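You operate a simulated robot arm through the tools that you are given. There is no shell and no other tool.

You run a simulated robot arm. Do the job below in one go: nothing can be reset, and whatever is moved stays where it is left.

## Task
Set the sliding stop to the length of the red trim bar.
Fine: thumb screw loose first; part on the gap rail, stop up to it, screw tight. Where these are worked on the way, their far stop is far enough and under half their travel is too little: stop thumb screw.

The check looks at the end state, three seconds after you hand in, the way a careful person would. Anything else that was tipped, shoved, dropped, spilled or broken makes it a failure.

## Robot
A 7-joint arm with a fingered hand, fixed in place. Base frame: the origin is at the foot of the arm, x ahead of it, y to its left, z up; the work surface is at about z = 880. Units: mm, degrees, N and s.
With the tool pointing down near the work surface it reaches from about 240 to 680 mm from the base axis. Its first joint turns from -166.0 to 166.0 degrees. Payload 4 kg.
The tool frame sits at the grasp point between the pads (the TCP): z along the fingers, y along the line on which they close. The tips reach 26 mm beyond it. Largest opening 156 mm; the body of the gripper starts 73 mm behind the TCP. The gripper is a hand of 4 fingers: y runs from the thumb to the fingers, the wrist lies at [0, 0, -239] in the tool frame.
Orientation is that of the tool frame in the base frame, as a unit quaternion [w, x, y, z]. With the fingers straight down and closing along the base's y, the tool's x points along the base's -x, its y along +y and its z along -z.

## Interface
- The arm moves only by the tool move_arm. Its argument "targets" is a list of rows, each an object (a shift or turn left out is 0) with "translation": the shift along the tool's x, y, z in mm, a list of three; "rotation": the turn, a rotation vector about the tool's x, y, z in degrees, a list of three. In form: [{"translation": [tx, ty, tz], "rotation": [rx, ry, rz]}, ...]. A call has 1 to 20 rows; each row shifts and turns the commanded pose from where the row before left it, along the tool's axes as they then stand. Each row takes 0.2 s and may step no farther than 50 mm and 8.6 degrees from the row before; otherwise, the whole call is refused. Where a pose cannot be reached the arm comes as near as it can. A force on the tool above 40 N (or 10 N above the force at the start of the call, whichever is more), or a blocked arm, ends the call early, and 0.2 s more pass. In this call time passes only in rows, and 0.2 s behind the last. It gives the time, the measured TCP pose, the force on the tool (base axes), the opening and the grip force at its end, in the units of the frame above (readings bear some noise), with the torque about the TCP (base axes, N m) and any sound that the robot's microphone picked up.
- Cameras (640 x 400 px; columns grow to the right, rows downward): "scene" is fixed at [50.6, 650.1, 1606.4]; the picture's right is [-0.57, -0.82, 0.00], its down [-0.56, 0.39, -0.73] and it looks along [0.60, -0.42, -0.68] (base axes); focal length 356 px, centre (320, 200). "wrist" rides on the gripper at [58, -58, -91] in the tool frame; the picture's right is [0.71, 0.71, 0.00], its down [-0.53, 0.53, -0.67] and it looks along [-0.47, 0.47, 0.74] (tool axes); focal length 265 px, centre (320, 200). There is no depth. A picture from a camera that has moved, and an enlarged one, comes with that camera's place and axes in the base frame and with its lens.
- snapshot(camera): a new picture of that camera. The clock stands still meanwhile.
- finger_targets(finger1, finger2, finger3, thumb_bend): sets how far each is bent, from 0 (flat) to 1 (curled in); at 0.3 the hand is open as for a grip, at 0.7 the pads meet at the TCP. One left out holds its place. A second passes; each finger stops where it meets its share of the squeeze, and holds until it gets a number again. It is the only way to open and close the hand. It gives what a move gives, with no picture; readings hold the bend of each and the force on the fingers (four entries, about 0 where the hand has none), thumb and palm.
- zoom(camera, box): a new picture of the part [left, top, right, bottom] of that camera's present view, enlarged. The clock stands still meanwhile.
- finish_job(): hands the job in; it is judged then, once.

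Places have to be worked out from the pictures, the camera data and where the tool is seen. Open the gripper and draw the arm clear of the work before you hand the job in, unless the task says otherwise.

The tools are called after "Emit:" as name(argument=value, ...) on one line, values as JSON. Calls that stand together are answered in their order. move_arm: Moves the arm, as the interface text tells. Its arguments: {"type":"object","properties":{"targets":{"type":"array"}},"required":["targets"]} The other tools are called the same way: finger_targets (finger1, finger2, finger3, thumb_bend) moves the fingers one by one; snapshot (camera) takes a picture; zoom (camera, box) takes an enlarged picture of a part of a camera's view; finish_job () hands the job in.

At the start:

```text
time_s: 0.0
ee_pos: [474.0, 91.1, 1157.0]
tool_rot: [0.001, 0.0, 1.0, 0.0]
force: [0.2, -0.1, 0.0]
ft_torque: [-0.01, 0.0, -0.03]
width: 156.1
grip_force: 0.1
shape: jaw
bend: [0.3, 0.3, 0.3, 0.3]
finger forces: [0.1, 0.0, 0.0, 0.0, 0.1, 0.0]
```

scene: 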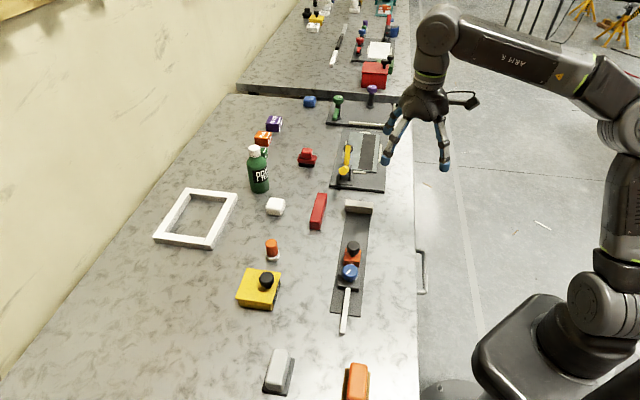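
wrist: 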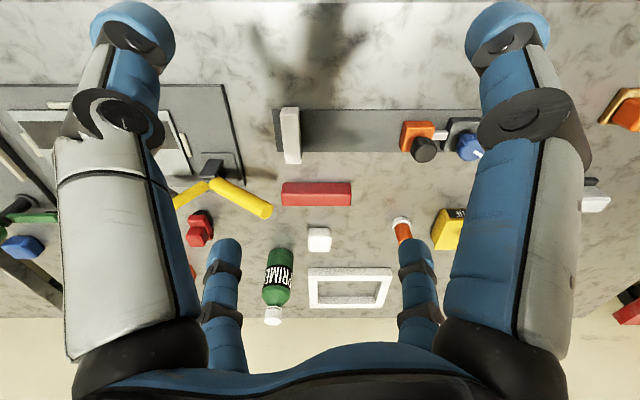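

The red trim bar lies beside a dark rail with a grey end block, an orange/black part and a blue knob. I take enlarged views of this area to understand the parts.

Emit:
zoom(camera="scene", box=[260, 180, 420, 340])

Emit:
zoom(camera="wrist", box=[260, 80, 500, 230])

```text
2.50 times, centred on (340, 260) of scene
camera zoom: at [50.6, 650.1, 1606.4], right [-0.57, -0.82, 0.0], down [-0.56, 0.39, -0.73], along [0.6, -0.42, -0.68], focal length 889 px, centre (270, 50)
```

zoom: 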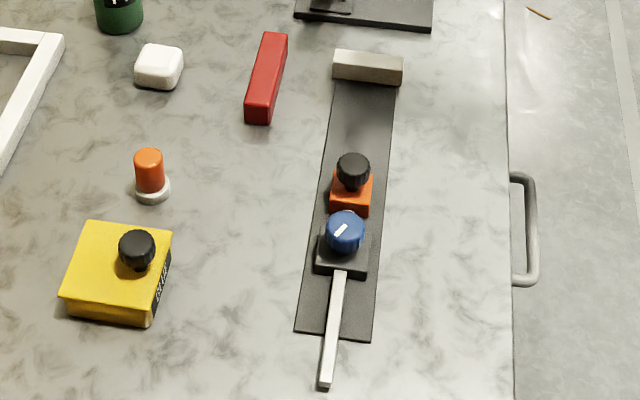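

```text
2.67 times, centred on (380, 155) of wrist
camera zoom: at [417.0, 34.1, 1248.7], right [-0.71, 0.71, 0.0], down [0.53, 0.53, 0.67], along [0.47, 0.47, -0.74], focal length 708 px, centre (160, 320)
```

zoom: 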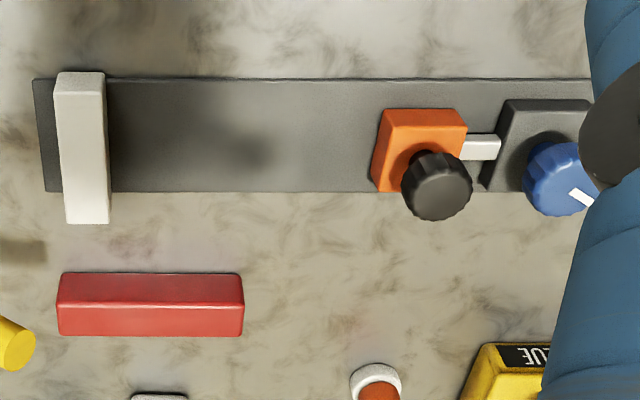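

The layout looks like this: a dark rail with a grey fence at its far end, an orange stop with a black knob on a rod, and a clamp block with the blue thumb screw. I look closer at the knob, the fence and the bar, all at a standstill.

Emit:
zoom(camera="scene", box=[320, 225, 380, 285])

Emit:
zoom(camera="scene", box=[300, 180, 390, 250])

Emit:
zoom(camera="scene", box=[370, 60, 490, 180])

```text
6.67 times, centred on (350, 255) of scene
camera zoom: at [50.6, 650.1, 1606.4], right [-0.57, -0.82, 0.0], down [-0.56, 0.39, -0.73], along [0.6, -0.42, -0.68], focal length 2372 px, centre (120, -167)
```

zoom: 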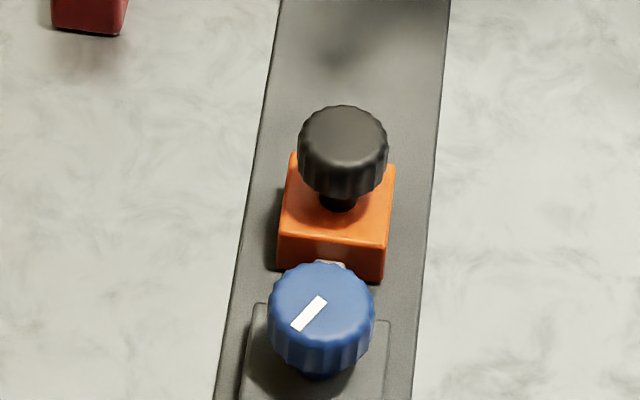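

```text
5.71 times, centred on (345, 215) of scene
camera zoom: at [50.6, 650.1, 1606.4], right [-0.57, -0.82, 0.0], down [-0.56, 0.39, -0.73], along [0.6, -0.42, -0.68], focal length 2033 px, centre (177, 114)
```

zoom: 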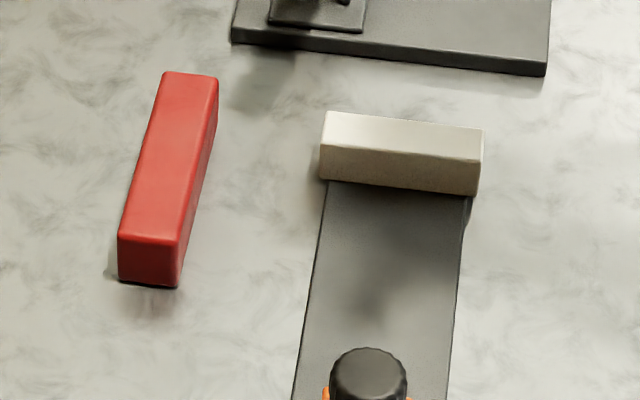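

```text
3.33 times, centred on (430, 120) of scene
camera zoom: at [50.6, 650.1, 1606.4], right [-0.57, -0.82, 0.0], down [-0.56, 0.39, -0.73], along [0.6, -0.42, -0.68], focal length 1186 px, centre (-47, 467)
```

zoom: 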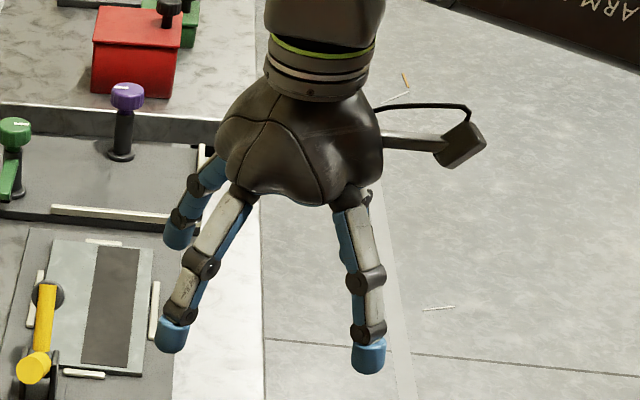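

The hand has four radial fingers. I flatten finger1 first to learn which one it is and how it moves.

Emit:
finger_targets(finger1=0.0)

Emit:
snapshot(camera="wrist")

Emit:
zoom(camera="scene", box=[370, 60, 490, 180])

```text
time_s: 1.0
ee_pos: [475.2, 91.6, 1157.3]
tool_rot: [0.0, 0.0, 1.0, 0.0]
force: [0.1, -0.2, -0.5]
ft_torque: [-0.01, -0.01, -0.03]
width: 129.8
grip_force: 0.1
shape: fingers
bend: [0.01, 0.3, 0.3, 0.3]
finger forces: [0.0, 0.0, 0.1, 0.0, 0.1, 0.0]
```

```text
taken
camera wrist: at [417.0, 34.1, 1248.7], right [-0.71, 0.71, 0.0], down [0.53, 0.53, 0.67], along [0.47, 0.47, -0.74], focal length 265 px, centre (320, 200)
```

wrist: 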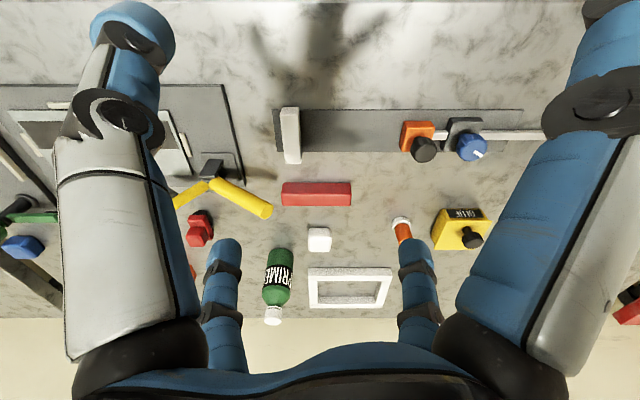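

```text
3.33 times, centred on (430, 120) of scene
camera zoom: at [50.6, 650.1, 1606.4], right [-0.57, -0.82, 0.0], down [-0.56, 0.39, -0.73], along [0.6, -0.42, -0.68], focal length 1186 px, centre (-47, 467)
```

zoom: 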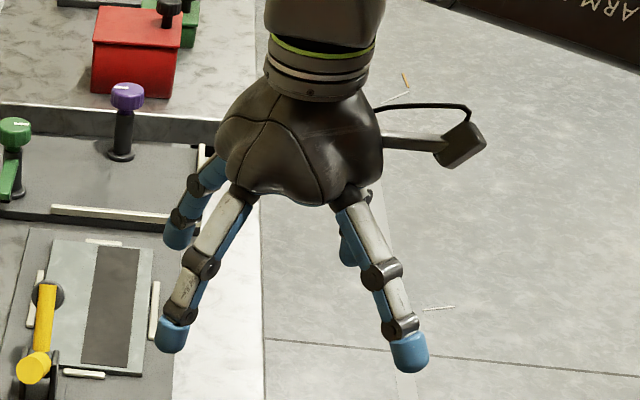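

Finger1 is the one on the tool's +x side, and the blue knob is now in clear view. I zoom in to triangulate it along with the bar and fence.

Emit:
zoom(camera="wrist", box=[380, 90, 540, 190])

Emit:
zoom(camera="wrist", box=[260, 90, 420, 220])

```text
4.00 times, centred on (460, 140) of wrist
camera zoom: at [417.0, 34.1, 1248.7], right [-0.71, 0.71, 0.0], down [0.53, 0.53, 0.67], along [0.47, 0.47, -0.74], focal length 1062 px, centre (-240, 440)
```

zoom: 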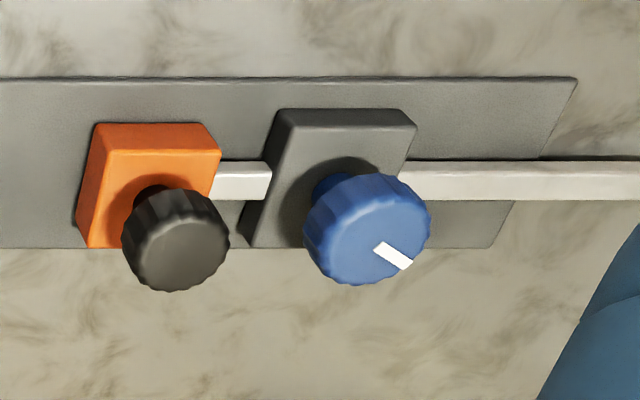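

```text
3.08 times, centred on (340, 155) of wrist
camera zoom: at [417.0, 34.1, 1248.7], right [-0.71, 0.71, 0.0], down [0.53, 0.53, 0.67], along [0.47, 0.47, -0.74], focal length 817 px, centre (258, 338)
```

zoom: 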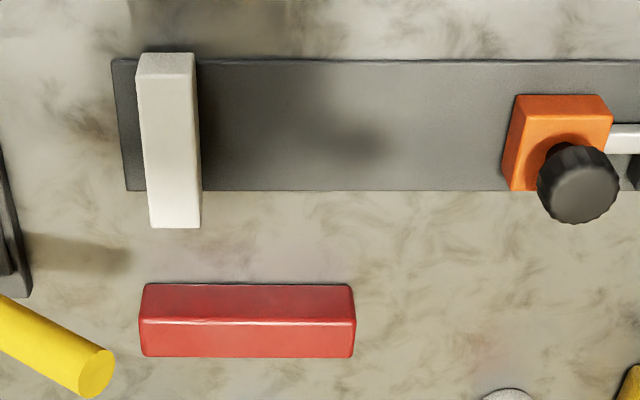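

From both views, the rail runs along base direction (0.71, -0.71). The blue knob's top is near (405, 316, 935) and the bar is about 120 mm long. I move above the knob at TCP z about 1010.

Emit:
move_arm(targets=[{"translation": [12, 37, 0]}, {"translation": [12, 38, 10]}, {"translation": [12, 38, 27]}, {"translation": [12, 38, 33]}, {"translation": [11, 37, 37]}, {"translation": [11, 36, 40]}])

Emit:
snapshot(camera="wrist")

Emit:
snapshot(camera="scene")

```text
refused: row 4 steps farther than a row can; nothing moved
```

```text
taken
camera wrist: at [417.0, 34.1, 1248.7], right [-0.71, 0.71, 0.0], down [0.53, 0.53, 0.67], along [0.47, 0.47, -0.74], focal length 265 px, centre (320, 200)
```

wrist: 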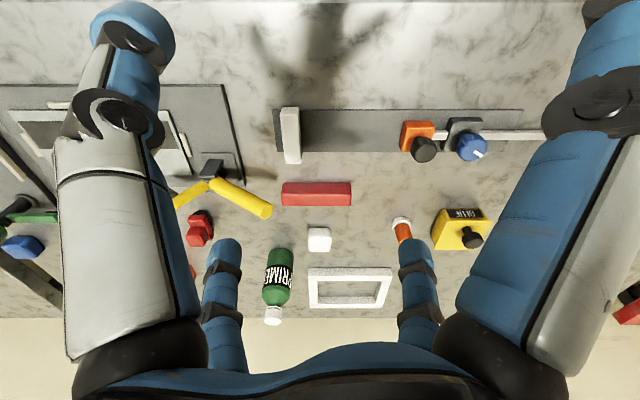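

```text
taken
```

scene: 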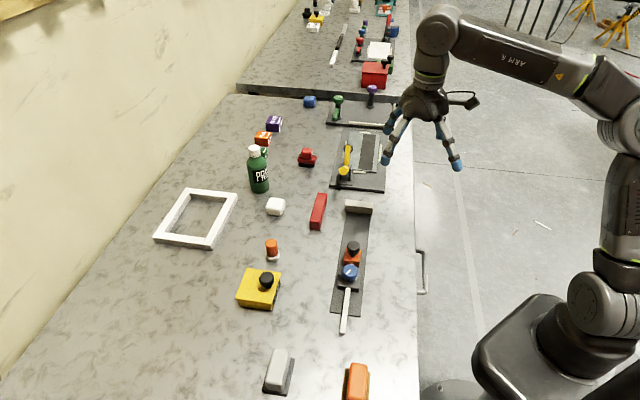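

The call was refused because one row's step was over 50 mm, so nothing moved. I send the same path with smaller steps.

Emit:
move_arm(targets=[{"translation": [9, 28, 0]}, {"translation": [9, 28, 5]}, {"translation": [9, 28, 20]}, {"translation": [9, 28, 24]}, {"translation": [9, 28, 24]}, {"translation": [9, 28, 24]}, {"translation": [8, 28, 25]}, {"translation": [8, 28, 25]}])

Emit:
snapshot(camera="wrist")

Emit:
snapshot(camera="scene")

```text
time_s: 2.8
ee_pos: [402.7, 313.3, 1013.1]
tool_rot: [0.001, 0.001, 1.0, -0.001]
force: [0.1, 0.3, 0.0]
ft_torque: [-0.02, -0.01, -0.01]
width: 129.9
grip_force: 0.1
shape: fingers
bend: [0.01, 0.3, 0.3, 0.3]
finger forces: [0.1, 0.1, 0.0, 0.0, 0.1, 0.0]
```

```text
taken
camera wrist: at [345.4, 256.0, 1104.8], right [-0.71, 0.71, 0.0], down [0.53, 0.53, 0.67], along [0.47, 0.47, -0.74], focal length 265 px, centre (320, 200)
```

wrist: 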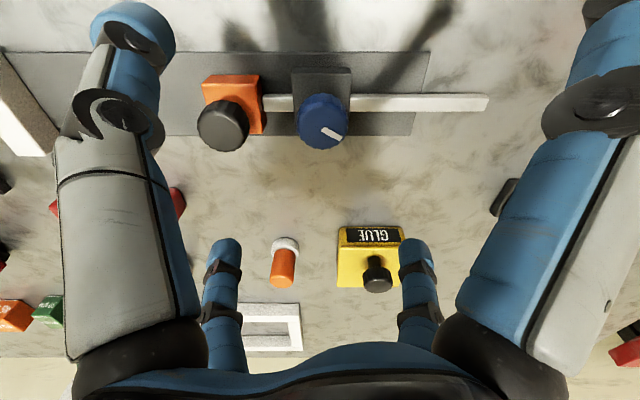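

```text
taken
```

scene: 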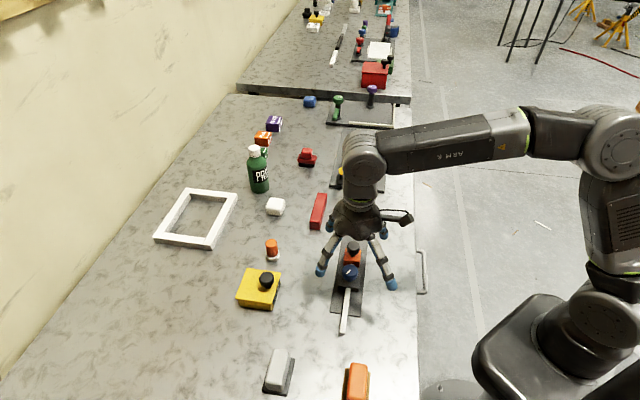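

The knob is almost centred in the wrist view. I zoom in on it to refine its place.

Emit:
zoom(camera="wrist", box=[180, 40, 440, 180])

Emit:
zoom(camera="scene", box=[300, 190, 420, 310])

```text
2.46 times, centred on (310, 110) of wrist
camera zoom: at [345.4, 256.0, 1104.8], right [-0.71, 0.71, 0.0], down [0.53, 0.53, 0.67], along [0.47, 0.47, -0.74], focal length 653 px, centre (345, 422)
```

zoom: 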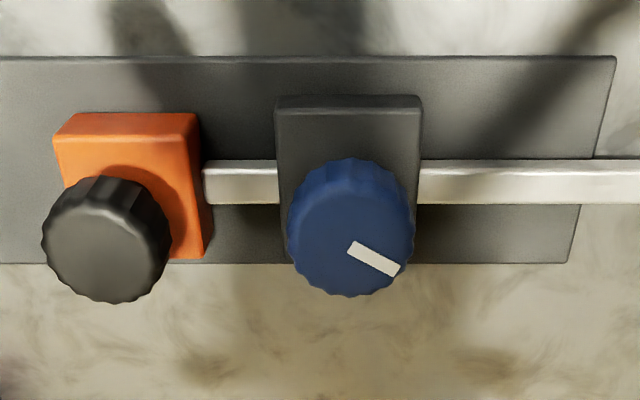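

```text
3.33 times, centred on (360, 250) of scene
camera zoom: at [50.6, 650.1, 1606.4], right [-0.57, -0.82, 0.0], down [-0.56, 0.39, -0.73], along [0.6, -0.42, -0.68], focal length 1186 px, centre (187, 33)
```

zoom: 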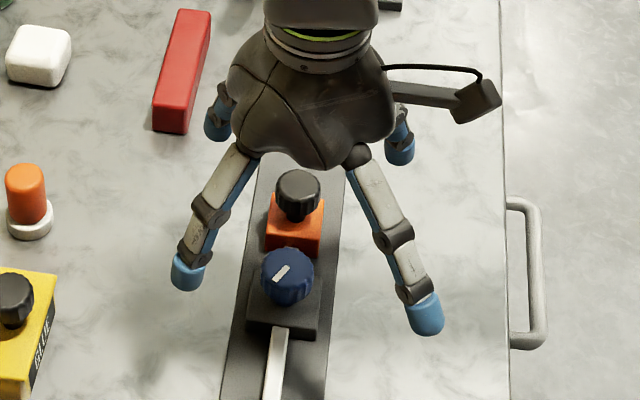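

Knob refined: centre about (404, 317), top z about 935, diameter about 35 mm. I reopen finger1 to the even grip opening, then centre over the knob and lower to TCP z about 937.

Emit:
finger_targets(finger1=0.3, finger2=0.3, finger3=0.3, thumb_bend=0.3)

Emit:
move_arm(targets=[{"translation": [-1, 2.8, 10]}, {"translation": [0, 0, 20]}, {"translation": [0, 0, 17]}])

Emit:
snapshot(camera="wrist")

Emit:
zoom(camera="scene", box=[300, 190, 420, 310])

```text
time_s: 3.8
ee_pos: [403.0, 313.4, 1014.8]
tool_rot: [0.0, 0.0, 1.0, 0.0]
force: [-0.8, -0.3, 0.8]
ft_torque: [0.01, -0.03, 0.02]
width: 106.9
grip_force: 0.1
shape: fingers
bend: [0.3, 0.3, 0.3, 0.3]
finger forces: [0.1, 0.0, 0.0, 0.0, 0.1, 0.0]
```

```text
time_s: 4.6
ee_pos: [406.9, 317.6, 964.0]
tool_rot: [0.0, 0.0, 1.0, -0.001]
force: [-0.3, -0.6, 0.1]
ft_torque: [0.0, -0.01, -0.02]
width: 106.9
grip_force: 0.0
shape: fingers
bend: [0.3, 0.3, 0.3, 0.3]
finger forces: [0.1, 0.0, 0.1, 0.1, 0.0, 0.1]
```

```text
taken
camera wrist: at [348.4, 260.7, 1055.4], right [-0.71, 0.71, 0.0], down [0.53, 0.53, 0.67], along [0.47, 0.47, -0.74], focal length 265 px, centre (320, 200)
```

wrist: 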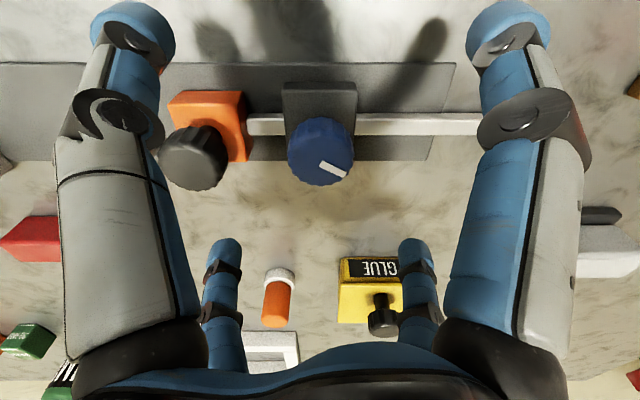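

```text
3.33 times, centred on (360, 250) of scene
camera zoom: at [50.6, 650.1, 1606.4], right [-0.57, -0.82, 0.0], down [-0.56, 0.39, -0.73], along [0.6, -0.42, -0.68], focal length 1186 px, centre (187, 33)
```

zoom: 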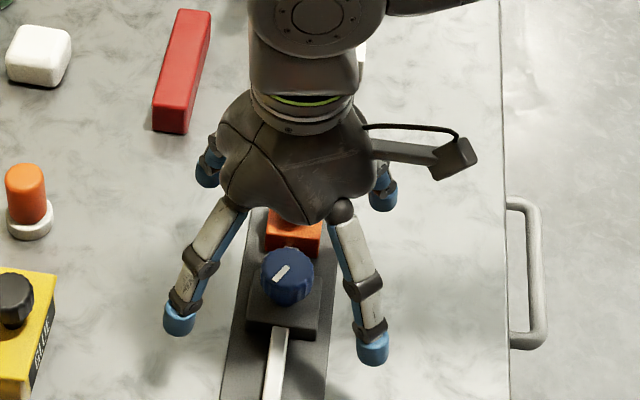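

The TCP sits about 3 mm too far along the rail's width. I correct that and lower the last 27 mm onto the knob.

Emit:
move_arm(targets=[{"translation": [2.0, -2.0, 9]}, {"translation": [0, 0, 9]}, {"translation": [0, 0, 9]}, {"translation": [0, 0, 0]}])

Emit:
snapshot(camera="wrist")

Emit:
zoom(camera="scene", box=[300, 190, 420, 310])

```text
time_s: 5.6
ee_pos: [405.4, 317.5, 935.8]
tool_rot: [0.0, 0.0, 1.0, -0.001]
force: [-0.8, 0.4, 0.4]
ft_torque: [-0.02, -0.01, -0.04]
width: 107.1
grip_force: 0.0
shape: fingers
bend: [0.3, 0.3, 0.3, 0.3]
finger forces: [0.0, 0.0, 0.0, 0.0, 0.1, 0.0]
```

```text
taken
camera wrist: at [346.7, 259.8, 1026.6], right [-0.71, 0.71, 0.0], down [0.53, 0.53, 0.67], along [0.47, 0.47, -0.74], focal length 265 px, centre (320, 200)
```

wrist: 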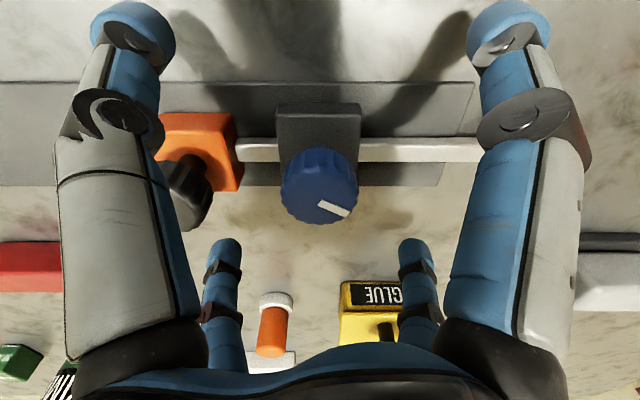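

```text
3.33 times, centred on (360, 250) of scene
camera zoom: at [50.6, 650.1, 1606.4], right [-0.57, -0.82, 0.0], down [-0.56, 0.39, -0.73], along [0.6, -0.42, -0.68], focal length 1186 px, centre (187, 33)
```

zoom: 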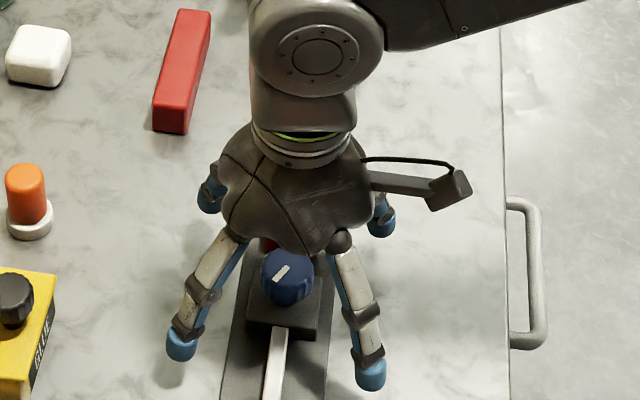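

TCP is at (404.7, 317.8, 935.6), which is the knob's top height, with the knob between the fingers. I close all four fingers on it.

Emit:
finger_targets(finger1=0.7, finger2=0.7, finger3=0.7, thumb_bend=0.7)

Emit:
snapshot(camera="wrist")

Emit:
zoom(camera="scene", box=[300, 190, 420, 310])

```text
time_s: 6.6
ee_pos: [404.0, 316.1, 936.0]
tool_rot: [0.0, 0.001, 1.0, 0.0]
force: [-0.5, -4.7, -6.3]
ft_torque: [-0.05, -0.01, -0.01]
width: 15.3
grip_force: 14.1
shape: fingers
bend: [0.63, 0.63, 0.63, 0.64]
finger forces: [6.1, 5.9, 5.9, 0.0, 10.9, 0.0]
```

```text
taken
camera wrist: at [346.9, 259.4, 1026.5], right [-0.71, 0.71, 0.0], down [0.53, 0.53, 0.67], along [0.47, 0.47, -0.74], focal length 265 px, centre (320, 200)
```

wrist: 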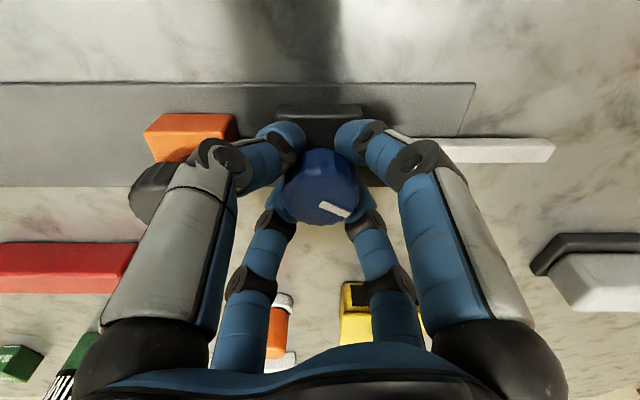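

```text
3.33 times, centred on (360, 250) of scene
camera zoom: at [50.6, 650.1, 1606.4], right [-0.57, -0.82, 0.0], down [-0.56, 0.39, -0.73], along [0.6, -0.42, -0.68], focal length 1186 px, centre (187, 33)
```

zoom: 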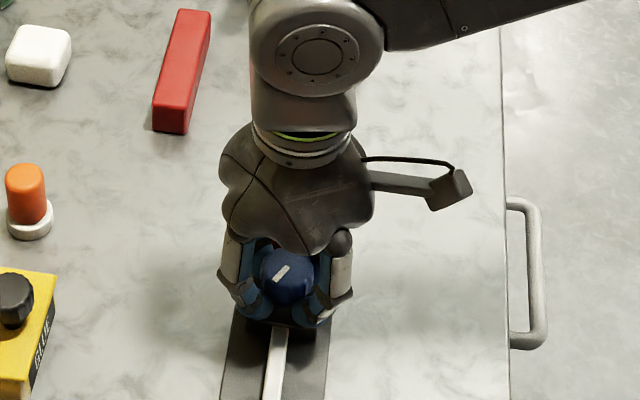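

All four fingers met something at a bend of 0.63, but the reported width of 15 mm is smaller than the knob's 35 mm. I zoom in to see where the tips are holding.

Emit:
zoom(camera="wrist", box=[220, 90, 420, 240])

Emit:
zoom(camera="scene", box=[330, 240, 380, 300])

```text
2.67 times, centred on (320, 165) of wrist
camera zoom: at [346.9, 259.4, 1026.5], right [-0.71, 0.71, 0.0], down [0.53, 0.53, 0.67], along [0.47, 0.47, -0.74], focal length 708 px, centre (320, 293)
```

zoom: 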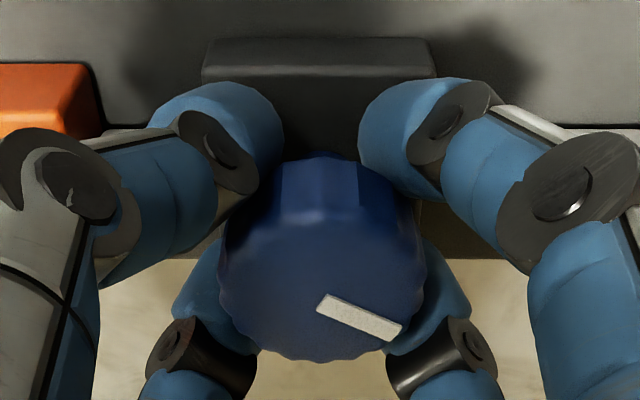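

```text
6.67 times, centred on (355, 270) of scene
camera zoom: at [50.6, 650.1, 1606.4], right [-0.57, -0.82, 0.0], down [-0.56, 0.39, -0.73], along [0.6, -0.42, -0.68], focal length 2372 px, centre (87, -267)
```

zoom: 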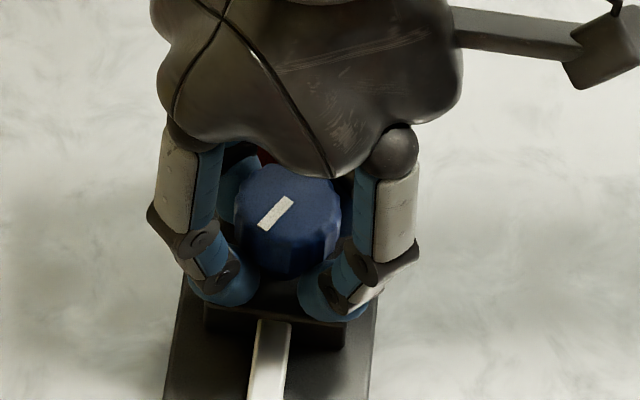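

The tips have curled in under the knob's rim instead of onto its side. I open, raise 11 mm and grip again so that the pads bear on the knob's side.

Emit:
finger_targets(finger1=0.35, finger2=0.35, finger3=0.35, thumb_bend=0.35)

Emit:
move_arm(targets=[{"translation": [0, 0, -6]}, {"translation": [0, 0, -5]}, {"translation": [0, 0, 0]}])

Emit:
finger_targets(finger1=0.7, finger2=0.7, finger3=0.7, thumb_bend=0.7)

Emit:
zoom(camera="wrist", box=[220, 90, 420, 240])

Emit:
zoom(camera="scene", box=[330, 240, 380, 300])

```text
time_s: 7.6
ee_pos: [403.4, 317.7, 934.6]
tool_rot: [0.0, 0.0, 1.0, 0.0]
force: [-0.6, 0.8, 0.0]
ft_torque: [0.0, -0.03, 0.0]
width: 92.7
grip_force: 0.1
shape: fingers
bend: [0.35, 0.35, 0.35, 0.35]
finger forces: [0.0, 0.0, 0.0, 0.0, 0.0, 0.0]
```

```text
time_s: 8.4
ee_pos: [402.3, 317.2, 946.9]
tool_rot: [0.001, 0.0, 1.0, 0.001]
force: [-0.2, 0.4, 0.8]
ft_torque: [-0.01, -0.02, 0.01]
width: 92.5
grip_force: 0.0
shape: fingers
bend: [0.35, 0.35, 0.35, 0.35]
finger forces: [0.0, 0.1, 0.0, 0.1, 0.0, 0.1]
```

```text
time_s: 9.4
ee_pos: [403.5, 315.1, 946.6]
tool_rot: [0.0, -0.001, 1.0, 0.0]
force: [0.0, -3.5, 0.8]
ft_torque: [-0.1, -0.03, 0.0]
width: 16.8
grip_force: 15.3
shape: fingers
bend: [0.62, 0.62, 0.62, 0.63]
finger forces: [6.4, 6.9, 6.4, 0.0, 10.9, 0.1]
```

```text
2.67 times, centred on (320, 165) of wrist
camera zoom: at [346.0, 258.5, 1038.4], right [-0.71, 0.71, 0.0], down [0.53, 0.53, 0.67], along [0.47, 0.47, -0.74], focal length 708 px, centre (320, 293)
```

zoom: 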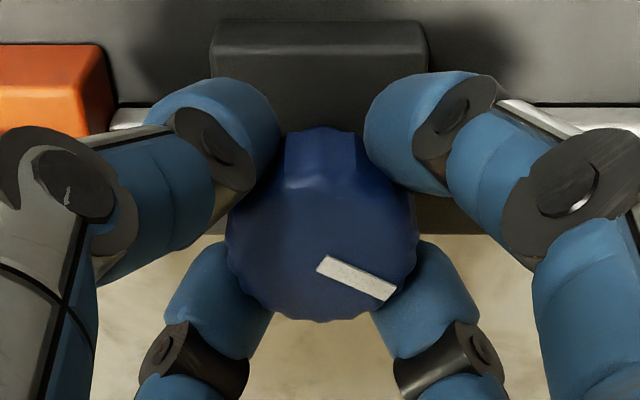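

```text
6.67 times, centred on (355, 270) of scene
camera zoom: at [50.6, 650.1, 1606.4], right [-0.57, -0.82, 0.0], down [-0.56, 0.39, -0.73], along [0.6, -0.42, -0.68], focal length 2372 px, centre (87, -267)
```

zoom: 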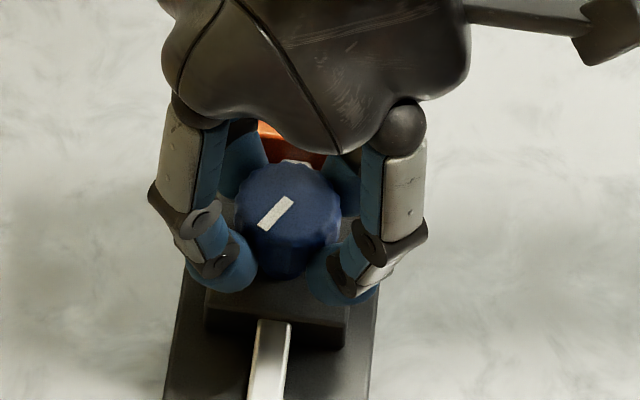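

The pads now bear on the knob's side. I turn counter-clockwise seen from above (negative about the tool's z, which points down) by 24 degrees and watch torque and pointer.

Emit:
move_arm(targets=[{"rotation": [0, 0, -8]}, {"rotation": [0, 0, -8]}, {"rotation": [0, 0, -8]}])

Emit:
zoom(camera="wrist", box=[220, 90, 420, 240])

Emit:
zoom(camera="scene", box=[330, 240, 380, 300])

```text
time_s: 10.2
ee_pos: [404.0, 317.0, 946.7]
tool_rot: [0.0, -0.208, 0.978, 0.0]
force: [-1.0, -7.7, 1.5]
ft_torque: [-0.19, -0.02, -0.02]
width: 17.5
grip_force: 16.5
shape: fingers
bend: [0.62, 0.62, 0.62, 0.63]
finger forces: [7.3, 6.2, 6.2, 0.1, 12.6, 0.0]
```

```text
2.67 times, centred on (320, 165) of wrist
camera zoom: at [375.2, 240.1, 1038.4], right [-0.93, 0.36, 0.0], down [0.27, 0.7, 0.67], along [0.24, 0.62, -0.74], focal length 708 px, centre (320, 293)
```

zoom: 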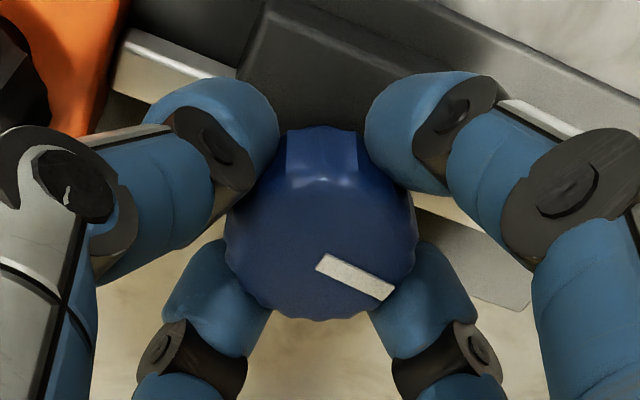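

```text
6.67 times, centred on (355, 270) of scene
camera zoom: at [50.6, 650.1, 1606.4], right [-0.57, -0.82, 0.0], down [-0.56, 0.39, -0.73], along [0.6, -0.42, -0.68], focal length 2372 px, centre (87, -267)
```

zoom: 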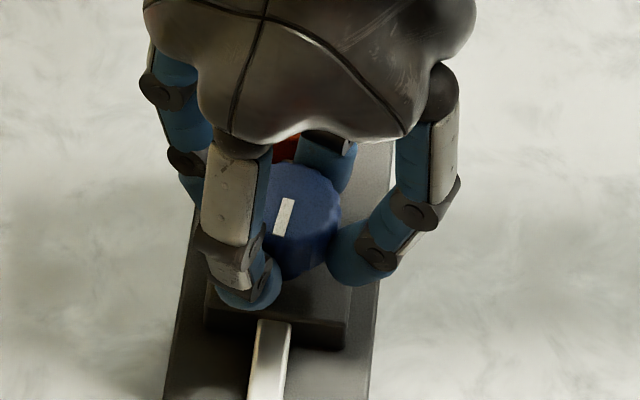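

The knob followed the hand freely by 24 degrees with almost no torque. Before turning further I check the clearance between the fingers and the black knob.

Emit:
snapshot(camera="wrist")

Emit:
zoom(camera="scene", box=[310, 210, 400, 300])

```text
taken
camera wrist: at [375.2, 240.1, 1038.4], right [-0.93, 0.36, 0.0], down [0.27, 0.7, 0.67], along [0.24, 0.62, -0.74], focal length 265 px, centre (320, 200)
```

wrist: 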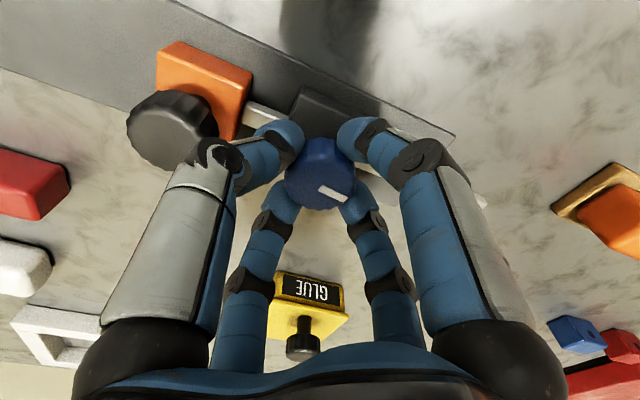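

```text
4.44 times, centred on (355, 255) of scene
camera zoom: at [50.6, 650.1, 1606.4], right [-0.57, -0.82, 0.0], down [-0.56, 0.39, -0.73], along [0.6, -0.42, -0.68], focal length 1581 px, centre (164, -44)
```

zoom: 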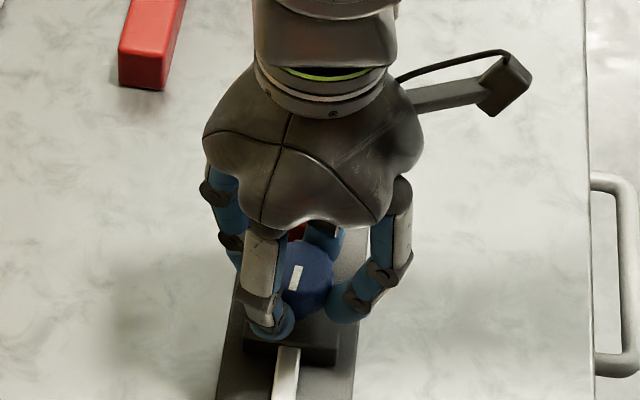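

The finger knuckles sit about 10 mm above the black knob's top and inside its near edge, so they can pass. I keep turning counter-clockwise, watching the torque.

Emit:
move_arm(targets=[{"rotation": [0, 0, -8]}, {"rotation": [0, 0, -8]}, {"rotation": [0, 0, -8]}])

Emit:
snapshot(camera="wrist")

Emit:
zoom(camera="scene", box=[330, 240, 380, 300])

```text
time_s: 11.0
ee_pos: [404.4, 315.8, 947.1]
tool_rot: [0.001, -0.408, 0.913, 0.0]
force: [4.8, -4.2, -2.2]
ft_torque: [-0.1, -0.13, -0.06]
width: 17.0
grip_force: 16.1
shape: fingers
bend: [0.63, 0.62, 0.62, 0.63]
finger forces: [6.0, 6.0, 7.1, 0.0, 12.5, 0.0]
```

```text
taken
camera wrist: at [408.8, 234.5, 1038.6], right [-1.0, -0.05, 0.0], down [-0.04, 0.74, 0.67], along [-0.03, 0.67, -0.74], focal length 265 px, centre (320, 200)
```

wrist: 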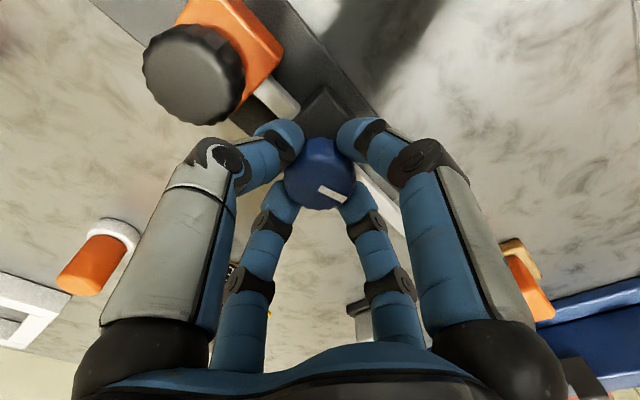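

```text
6.67 times, centred on (355, 270) of scene
camera zoom: at [50.6, 650.1, 1606.4], right [-0.57, -0.82, 0.0], down [-0.56, 0.39, -0.73], along [0.6, -0.42, -0.68], focal length 2372 px, centre (87, -267)
```

zoom: 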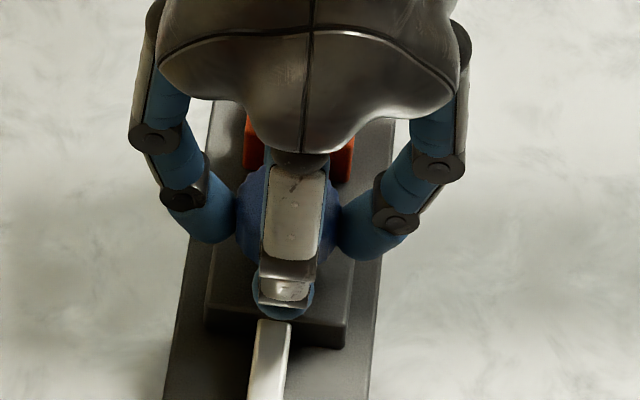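

The knob has turned 48 degrees with the hand and there is still little torque. The thumb clears the black knob, so I continue.

Emit:
move_arm(targets=[{"rotation": [0, 0, -8]}, {"rotation": [0, 0, -8]}, {"rotation": [0, 0, -8]}])

Emit:
snapshot(camera="wrist")

```text
time_s: 11.8
ee_pos: [404.4, 315.7, 947.3]
tool_rot: [0.001, -0.588, 0.809, 0.0]
force: [5.8, -3.3, -1.0]
ft_torque: [-0.1, -0.19, -0.04]
width: 17.1
grip_force: 16.1
shape: fingers
bend: [0.63, 0.62, 0.62, 0.63]
finger forces: [6.3, 5.8, 6.9, 0.1, 12.9, 0.0]
```

```text
taken
camera wrist: at [441.7, 243.4, 1038.6], right [-0.89, -0.46, 0.0], down [-0.34, 0.66, 0.67], along [-0.3, 0.6, -0.74], focal length 265 px, centre (320, 200)
```

wrist: 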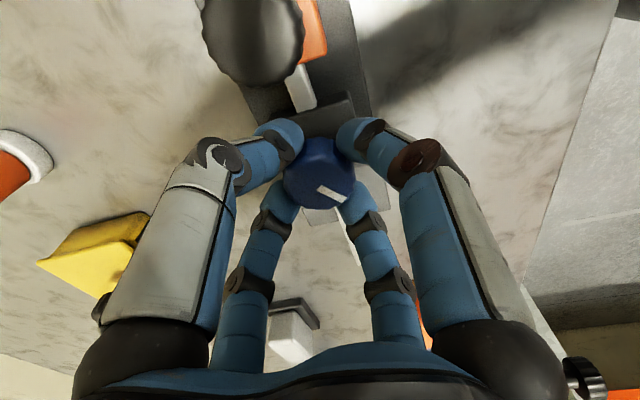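

72 degrees so far and still free. I continue counter-clockwise.

Emit:
move_arm(targets=[{"rotation": [0, 0, -8]}, {"rotation": [0, 0, -8]}, {"rotation": [0, 0, -8]}])

Emit:
snapshot(camera="wrist")

```text
time_s: 12.6
ee_pos: [405.0, 316.6, 946.4]
tool_rot: [-0.001, 0.743, -0.669, 0.001]
force: [7.2, -4.2, 3.0]
ft_torque: [-0.11, -0.19, -0.09]
width: 17.0
grip_force: 16.4
shape: fingers
bend: [0.63, 0.62, 0.62, 0.63]
finger forces: [7.7, 6.6, 6.1, 0.1, 12.5, 0.0]
```

```text
taken
camera wrist: at [468.6, 265.5, 1038.4], right [-0.63, -0.78, 0.0], down [-0.58, 0.47, 0.67], along [-0.52, 0.42, -0.74], focal length 265 px, centre (320, 200)
```

wrist: 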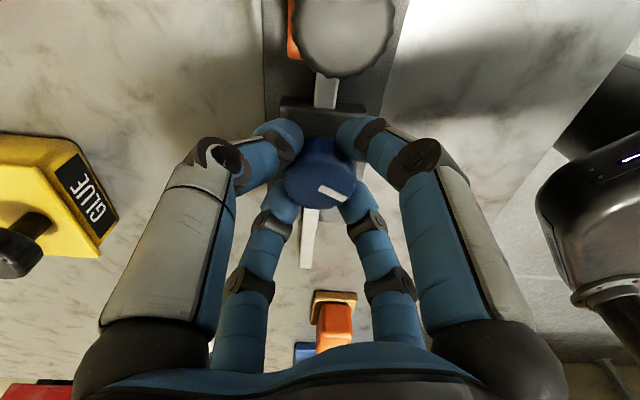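

96 degrees and the knob still follows. I continue.

Emit:
move_arm(targets=[{"rotation": [0, 0, -8]}, {"rotation": [0, 0, -8]}, {"rotation": [0, 0, -8]}])

Emit:
snapshot(camera="wrist")

```text
time_s: 13.4
ee_pos: [403.7, 317.3, 947.9]
tool_rot: [0.0, 0.866, -0.5, 0.001]
force: [10.5, -0.5, 1.6]
ft_torque: [-0.04, -0.28, -0.08]
width: 17.4
grip_force: 16.7
shape: fingers
bend: [0.62, 0.62, 0.62, 0.63]
finger forces: [8.0, 5.8, 5.8, 0.0, 13.2, 0.0]
```

```text
taken
camera wrist: at [483.6, 296.3, 1038.6], right [-0.26, -0.97, 0.0], down [-0.72, 0.19, 0.67], along [-0.64, 0.17, -0.75], focal length 265 px, centre (320, 200)
```

wrist: 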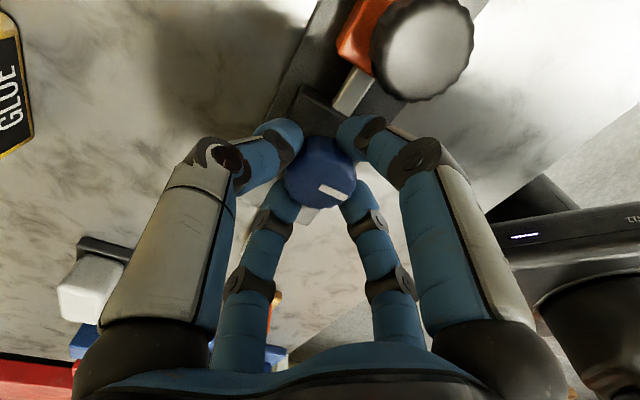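

120 degrees and the knob still turns. The sideways force of about 10 N is only the thumb's stronger squeeze. I continue.

Emit:
move_arm(targets=[{"rotation": [0, 0, -8]}, {"rotation": [0, 0, -8]}, {"rotation": [0, 0, -8]}])

Emit:
snapshot(camera="wrist")

Emit:
snapshot(camera="scene")

```text
time_s: 14.2
ee_pos: [404.7, 316.7, 947.9]
tool_rot: [0.0, 0.952, -0.307, -0.001]
force: [7.1, 3.3, -6.3]
ft_torque: [0.09, -0.17, -0.29]
width: 21.9
grip_force: 15.6
shape: fingers
bend: [0.63, 0.62, 0.63, 0.63]
finger forces: [7.1, 6.1, 6.6, 0.0, 11.1, 0.0]
```

```text
taken
camera wrist: at [485.5, 330.6, 1038.8], right [0.16, -0.99, 0.0], down [-0.73, -0.12, 0.67], along [-0.66, -0.11, -0.74], focal length 265 px, centre (320, 200)
```

wrist: 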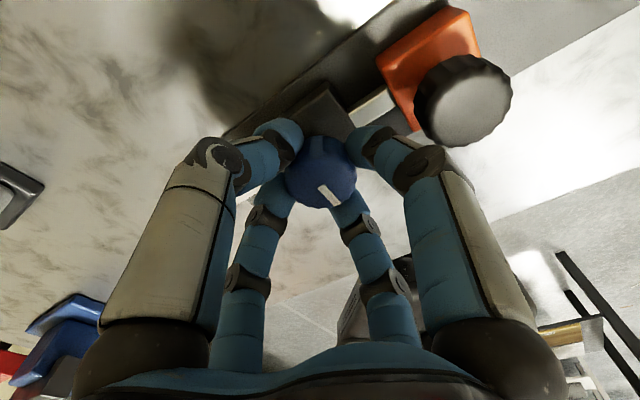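

```text
taken
```

scene: 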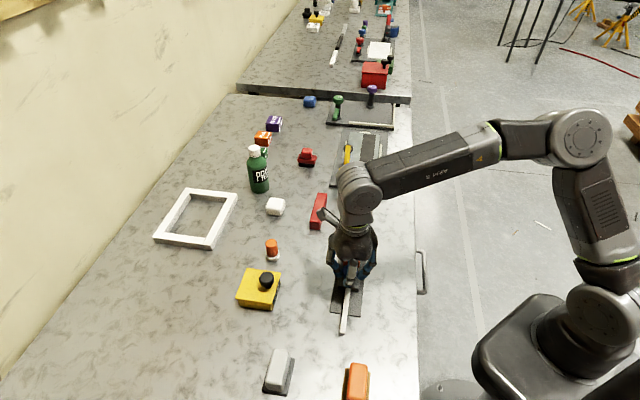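

The last 24 degrees show a torque jump (-0.29 N m), and the pointer shifted relative to the hand. The knob has therefore reached its far stop after about 120 degrees of loosening. I open only slightly, so as not to push the black knob, and rise straight up.

Emit:
finger_targets(finger1=0.53, finger2=0.53, finger3=0.53, thumb_bend=0.53)

Emit:
move_arm(targets=[{"translation": [0, 0, -10]}, {"translation": [0, 0, -20]}, {"translation": [0, 0, -30]}, {"translation": [0, 0, -40]}])

Emit:
snapshot(camera="wrist")

Emit:
zoom(camera="scene", box=[320, 210, 400, 310])

```text
time_s: 15.2
ee_pos: [403.9, 316.1, 946.9]
tool_rot: [0.001, 0.951, -0.309, 0.0]
force: [-0.1, 0.3, -0.2]
ft_torque: [-0.01, 0.0, -0.04]
width: 40.4
grip_force: 0.8
shape: fingers
bend: [0.54, 0.53, 0.53, 0.53]
finger forces: [1.5, 0.0, 0.0, 0.0, 0.0, 0.1]
```

```text
time_s: 16.2
ee_pos: [404.0, 317.1, 1047.9]
tool_rot: [-0.001, 0.951, -0.309, 0.001]
force: [-0.8, -0.3, -0.6]
ft_torque: [0.0, 0.01, 0.03]
width: 42.4
grip_force: 0.0
shape: fingers
bend: [0.53, 0.53, 0.53, 0.53]
finger forces: [0.0, 0.0, 0.0, 0.0, 0.0, 0.0]
```

```text
taken
camera wrist: at [483.7, 330.6, 1139.3], right [0.16, -0.99, 0.0], down [-0.74, -0.12, 0.67], along [-0.66, -0.1, -0.74], focal length 265 px, centre (320, 200)
```

wrist: 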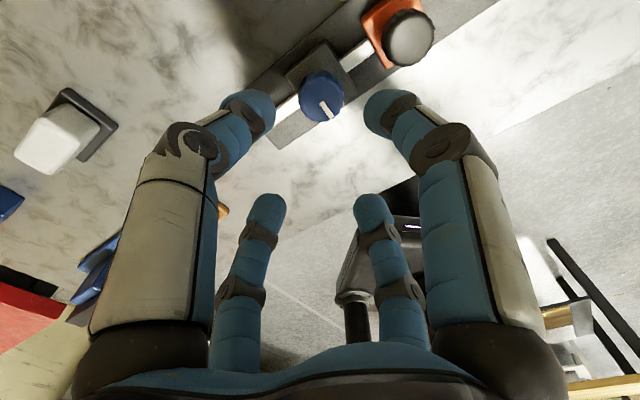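

```text
4.00 times, centred on (360, 260) of scene
camera zoom: at [50.6, 650.1, 1606.4], right [-0.57, -0.82, 0.0], down [-0.56, 0.39, -0.73], along [0.6, -0.42, -0.68], focal length 1423 px, centre (160, -40)
```

zoom: 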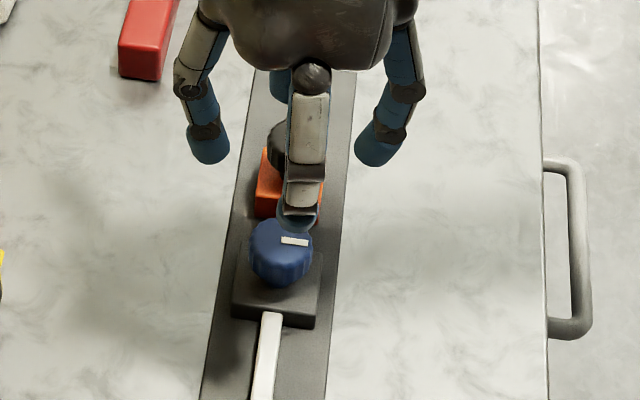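

The pointer turned about 120 degrees in all, so the screw is loose. Before fetching the bar I want the stop slid back towards the clamp, which makes room for the hand and tests that the screw is loose. I turn the hand back to a diagonal yaw and move above the black stop knob.

Emit:
move_arm(targets=[{"rotation": [0, 0, 8]}, {"rotation": [0, 0, 8]}, {"rotation": [0, 0, 8]}, {"rotation": [0, 0, 8]}, {"rotation": [0, 0, 8]}, {"rotation": [0, 0, 7]}, {"rotation": [0, 0, 7]}, {"translation": [16, -16, 0]}, {"translation": [16, -16, 0]}, {"translation": [16, -16, 0]}, {"translation": [0, 0, 0]}])

Emit:
finger_targets(finger1=0.3, finger2=0.3, finger3=0.3, thumb_bend=0.3)

Emit:
snapshot(camera="wrist")

Emit:
zoom(camera="scene", box=[300, 190, 420, 310])

```text
time_s: 18.6
ee_pos: [452.3, 266.8, 1048.2]
tool_rot: [-0.001, 0.707, -0.707, 0.001]
force: [0.0, 0.2, -0.9]
ft_torque: [-0.01, -0.01, 0.01]
width: 41.9
grip_force: 0.1
shape: fingers
bend: [0.53, 0.53, 0.53, 0.53]
finger forces: [0.0, 0.0, 0.0, 0.0, 0.0, 0.1]
```

```text
time_s: 19.6
ee_pos: [451.2, 267.4, 1047.1]
tool_rot: [0.0, -0.707, 0.708, 0.0]
force: [-0.2, 0.7, 0.6]
ft_torque: [0.02, 0.01, 0.02]
width: 106.1
grip_force: 0.1
shape: fingers
bend: [0.3, 0.3, 0.3, 0.3]
finger forces: [0.0, 0.0, 0.1, 0.0, 0.0, 0.0]
```

```text
taken
camera wrist: at [509.7, 210.0, 1140.0], right [-0.71, -0.71, 0.0], down [-0.53, 0.53, 0.67], along [-0.47, 0.47, -0.74], focal length 265 px, centre (320, 200)
```

wrist: 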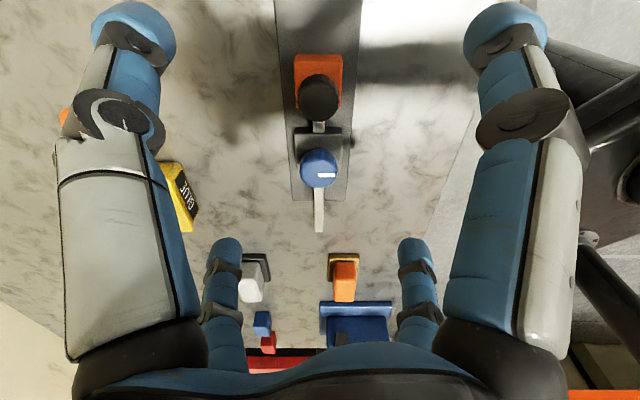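

```text
3.33 times, centred on (360, 250) of scene
camera zoom: at [50.6, 650.1, 1606.4], right [-0.57, -0.82, 0.0], down [-0.56, 0.39, -0.73], along [0.6, -0.42, -0.68], focal length 1186 px, centre (187, 33)
```

zoom: 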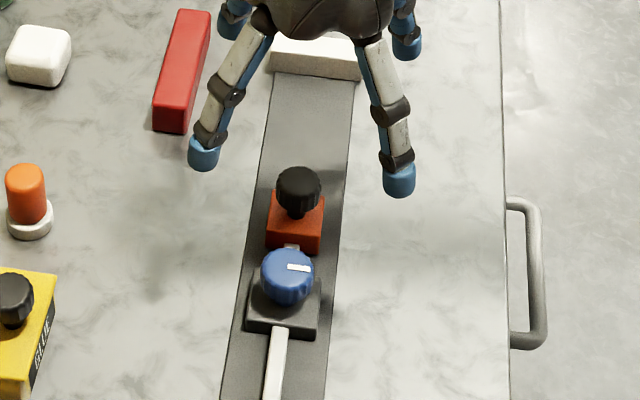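

The camera now looks straight along the rail. I zoom in to measure the stop and the clamp.

Emit:
zoom(camera="wrist", box=[260, 0, 380, 240])

```text
1.67 times, centred on (320, 120) of wrist
camera zoom: at [509.7, 210.0, 1140.0], right [-0.71, -0.71, 0.0], down [-0.53, 0.53, 0.67], along [-0.47, 0.47, -0.74], focal length 442 px, centre (320, 333)
```

zoom: 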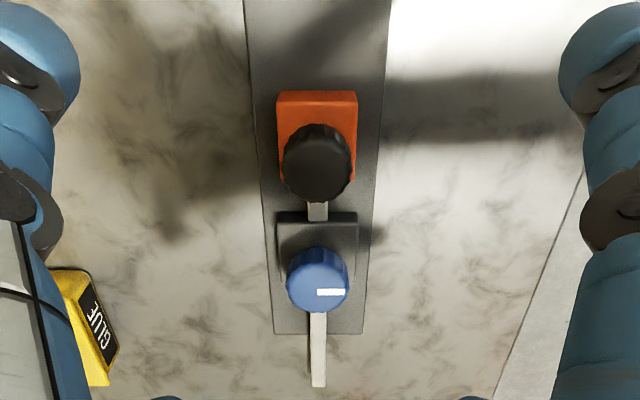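

Measured from this view: the stop knob is at about u=133, w=510 (u = (x-y)/√2 along the rail, w = (x+y)/√2 across it), top z about 941. The stop face is at u=152 and the clamp face at u=85. I lower over the black knob and grip it with all four fingers.

Emit:
move_arm(targets=[{"translation": [1.4, -2.8, 20]}, {"translation": [0, 0, 25]}, {"translation": [0, 0, 25]}, {"translation": [0, 0, 16]}, {"translation": [0, 0, 10]}, {"translation": [0, 0, 0]}])

Emit:
snapshot(camera="wrist")

```text
time_s: 21.0
ee_pos: [454.8, 267.2, 950.5]
tool_rot: [0.0, 0.707, -0.707, 0.0]
force: [0.5, 0.6, 0.2]
ft_torque: [0.01, 0.02, -0.03]
width: 106.2
grip_force: 0.0
shape: fingers
bend: [0.3, 0.3, 0.3, 0.3]
finger forces: [0.0, 0.0, 0.1, 0.0, 0.1, 0.1]
```

```text
taken
camera wrist: at [512.7, 210.3, 1042.7], right [-0.71, -0.71, 0.0], down [-0.53, 0.53, 0.67], along [-0.47, 0.47, -0.74], focal length 265 px, centre (320, 200)
```

wrist: 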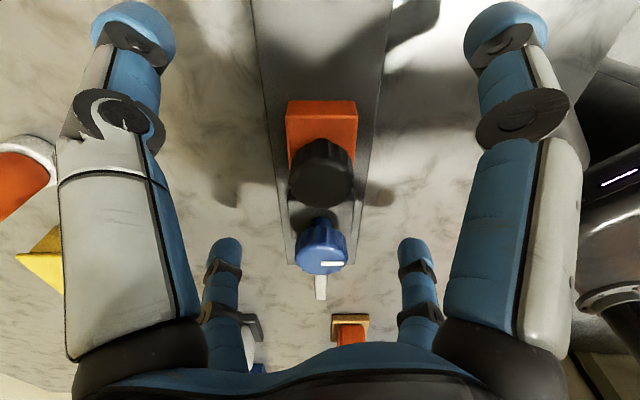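

The black knob is centred between the fingers. I close all four on it.

Emit:
finger_targets(finger1=0.7, finger2=0.7, finger3=0.7, thumb_bend=0.7)

Emit:
move_arm(targets=[{"translation": [-1.5, 1.5, 0]}, {"translation": [-2, 2, 0]}, {"translation": [-2, 2, 0]}])

Emit:
snapshot(camera="wrist")

```text
time_s: 22.0
ee_pos: [455.9, 268.5, 950.7]
tool_rot: [0.001, -0.707, 0.707, -0.001]
force: [3.7, 1.2, -0.3]
ft_torque: [0.03, -0.09, 0.01]
width: 16.2
grip_force: 13.7
shape: fingers
bend: [0.62, 0.63, 0.64, 0.64]
finger forces: [6.2, 6.2, 6.1, 0.1, 9.9, 0.1]
```

```text
time_s: 22.8
ee_pos: [449.7, 269.5, 951.1]
tool_rot: [0.001, -0.706, 0.708, -0.002]
force: [11.4, -5.2, -2.0]
ft_torque: [-0.16, -0.33, -0.02]
width: 16.6
grip_force: 15.2
shape: fingers
bend: [0.62, 0.64, 0.64, 0.63]
finger forces: [7.6, 4.3, 5.2, 0.0, 13.1, 0.0]
```

```text
taken
camera wrist: at [508.2, 213.4, 1043.4], right [-0.71, -0.71, 0.0], down [-0.53, 0.53, 0.67], along [-0.47, 0.47, -0.75], focal length 265 px, centre (320, 200)
```

wrist: 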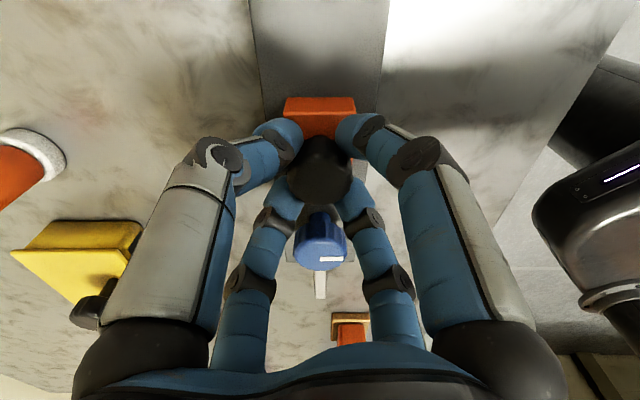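

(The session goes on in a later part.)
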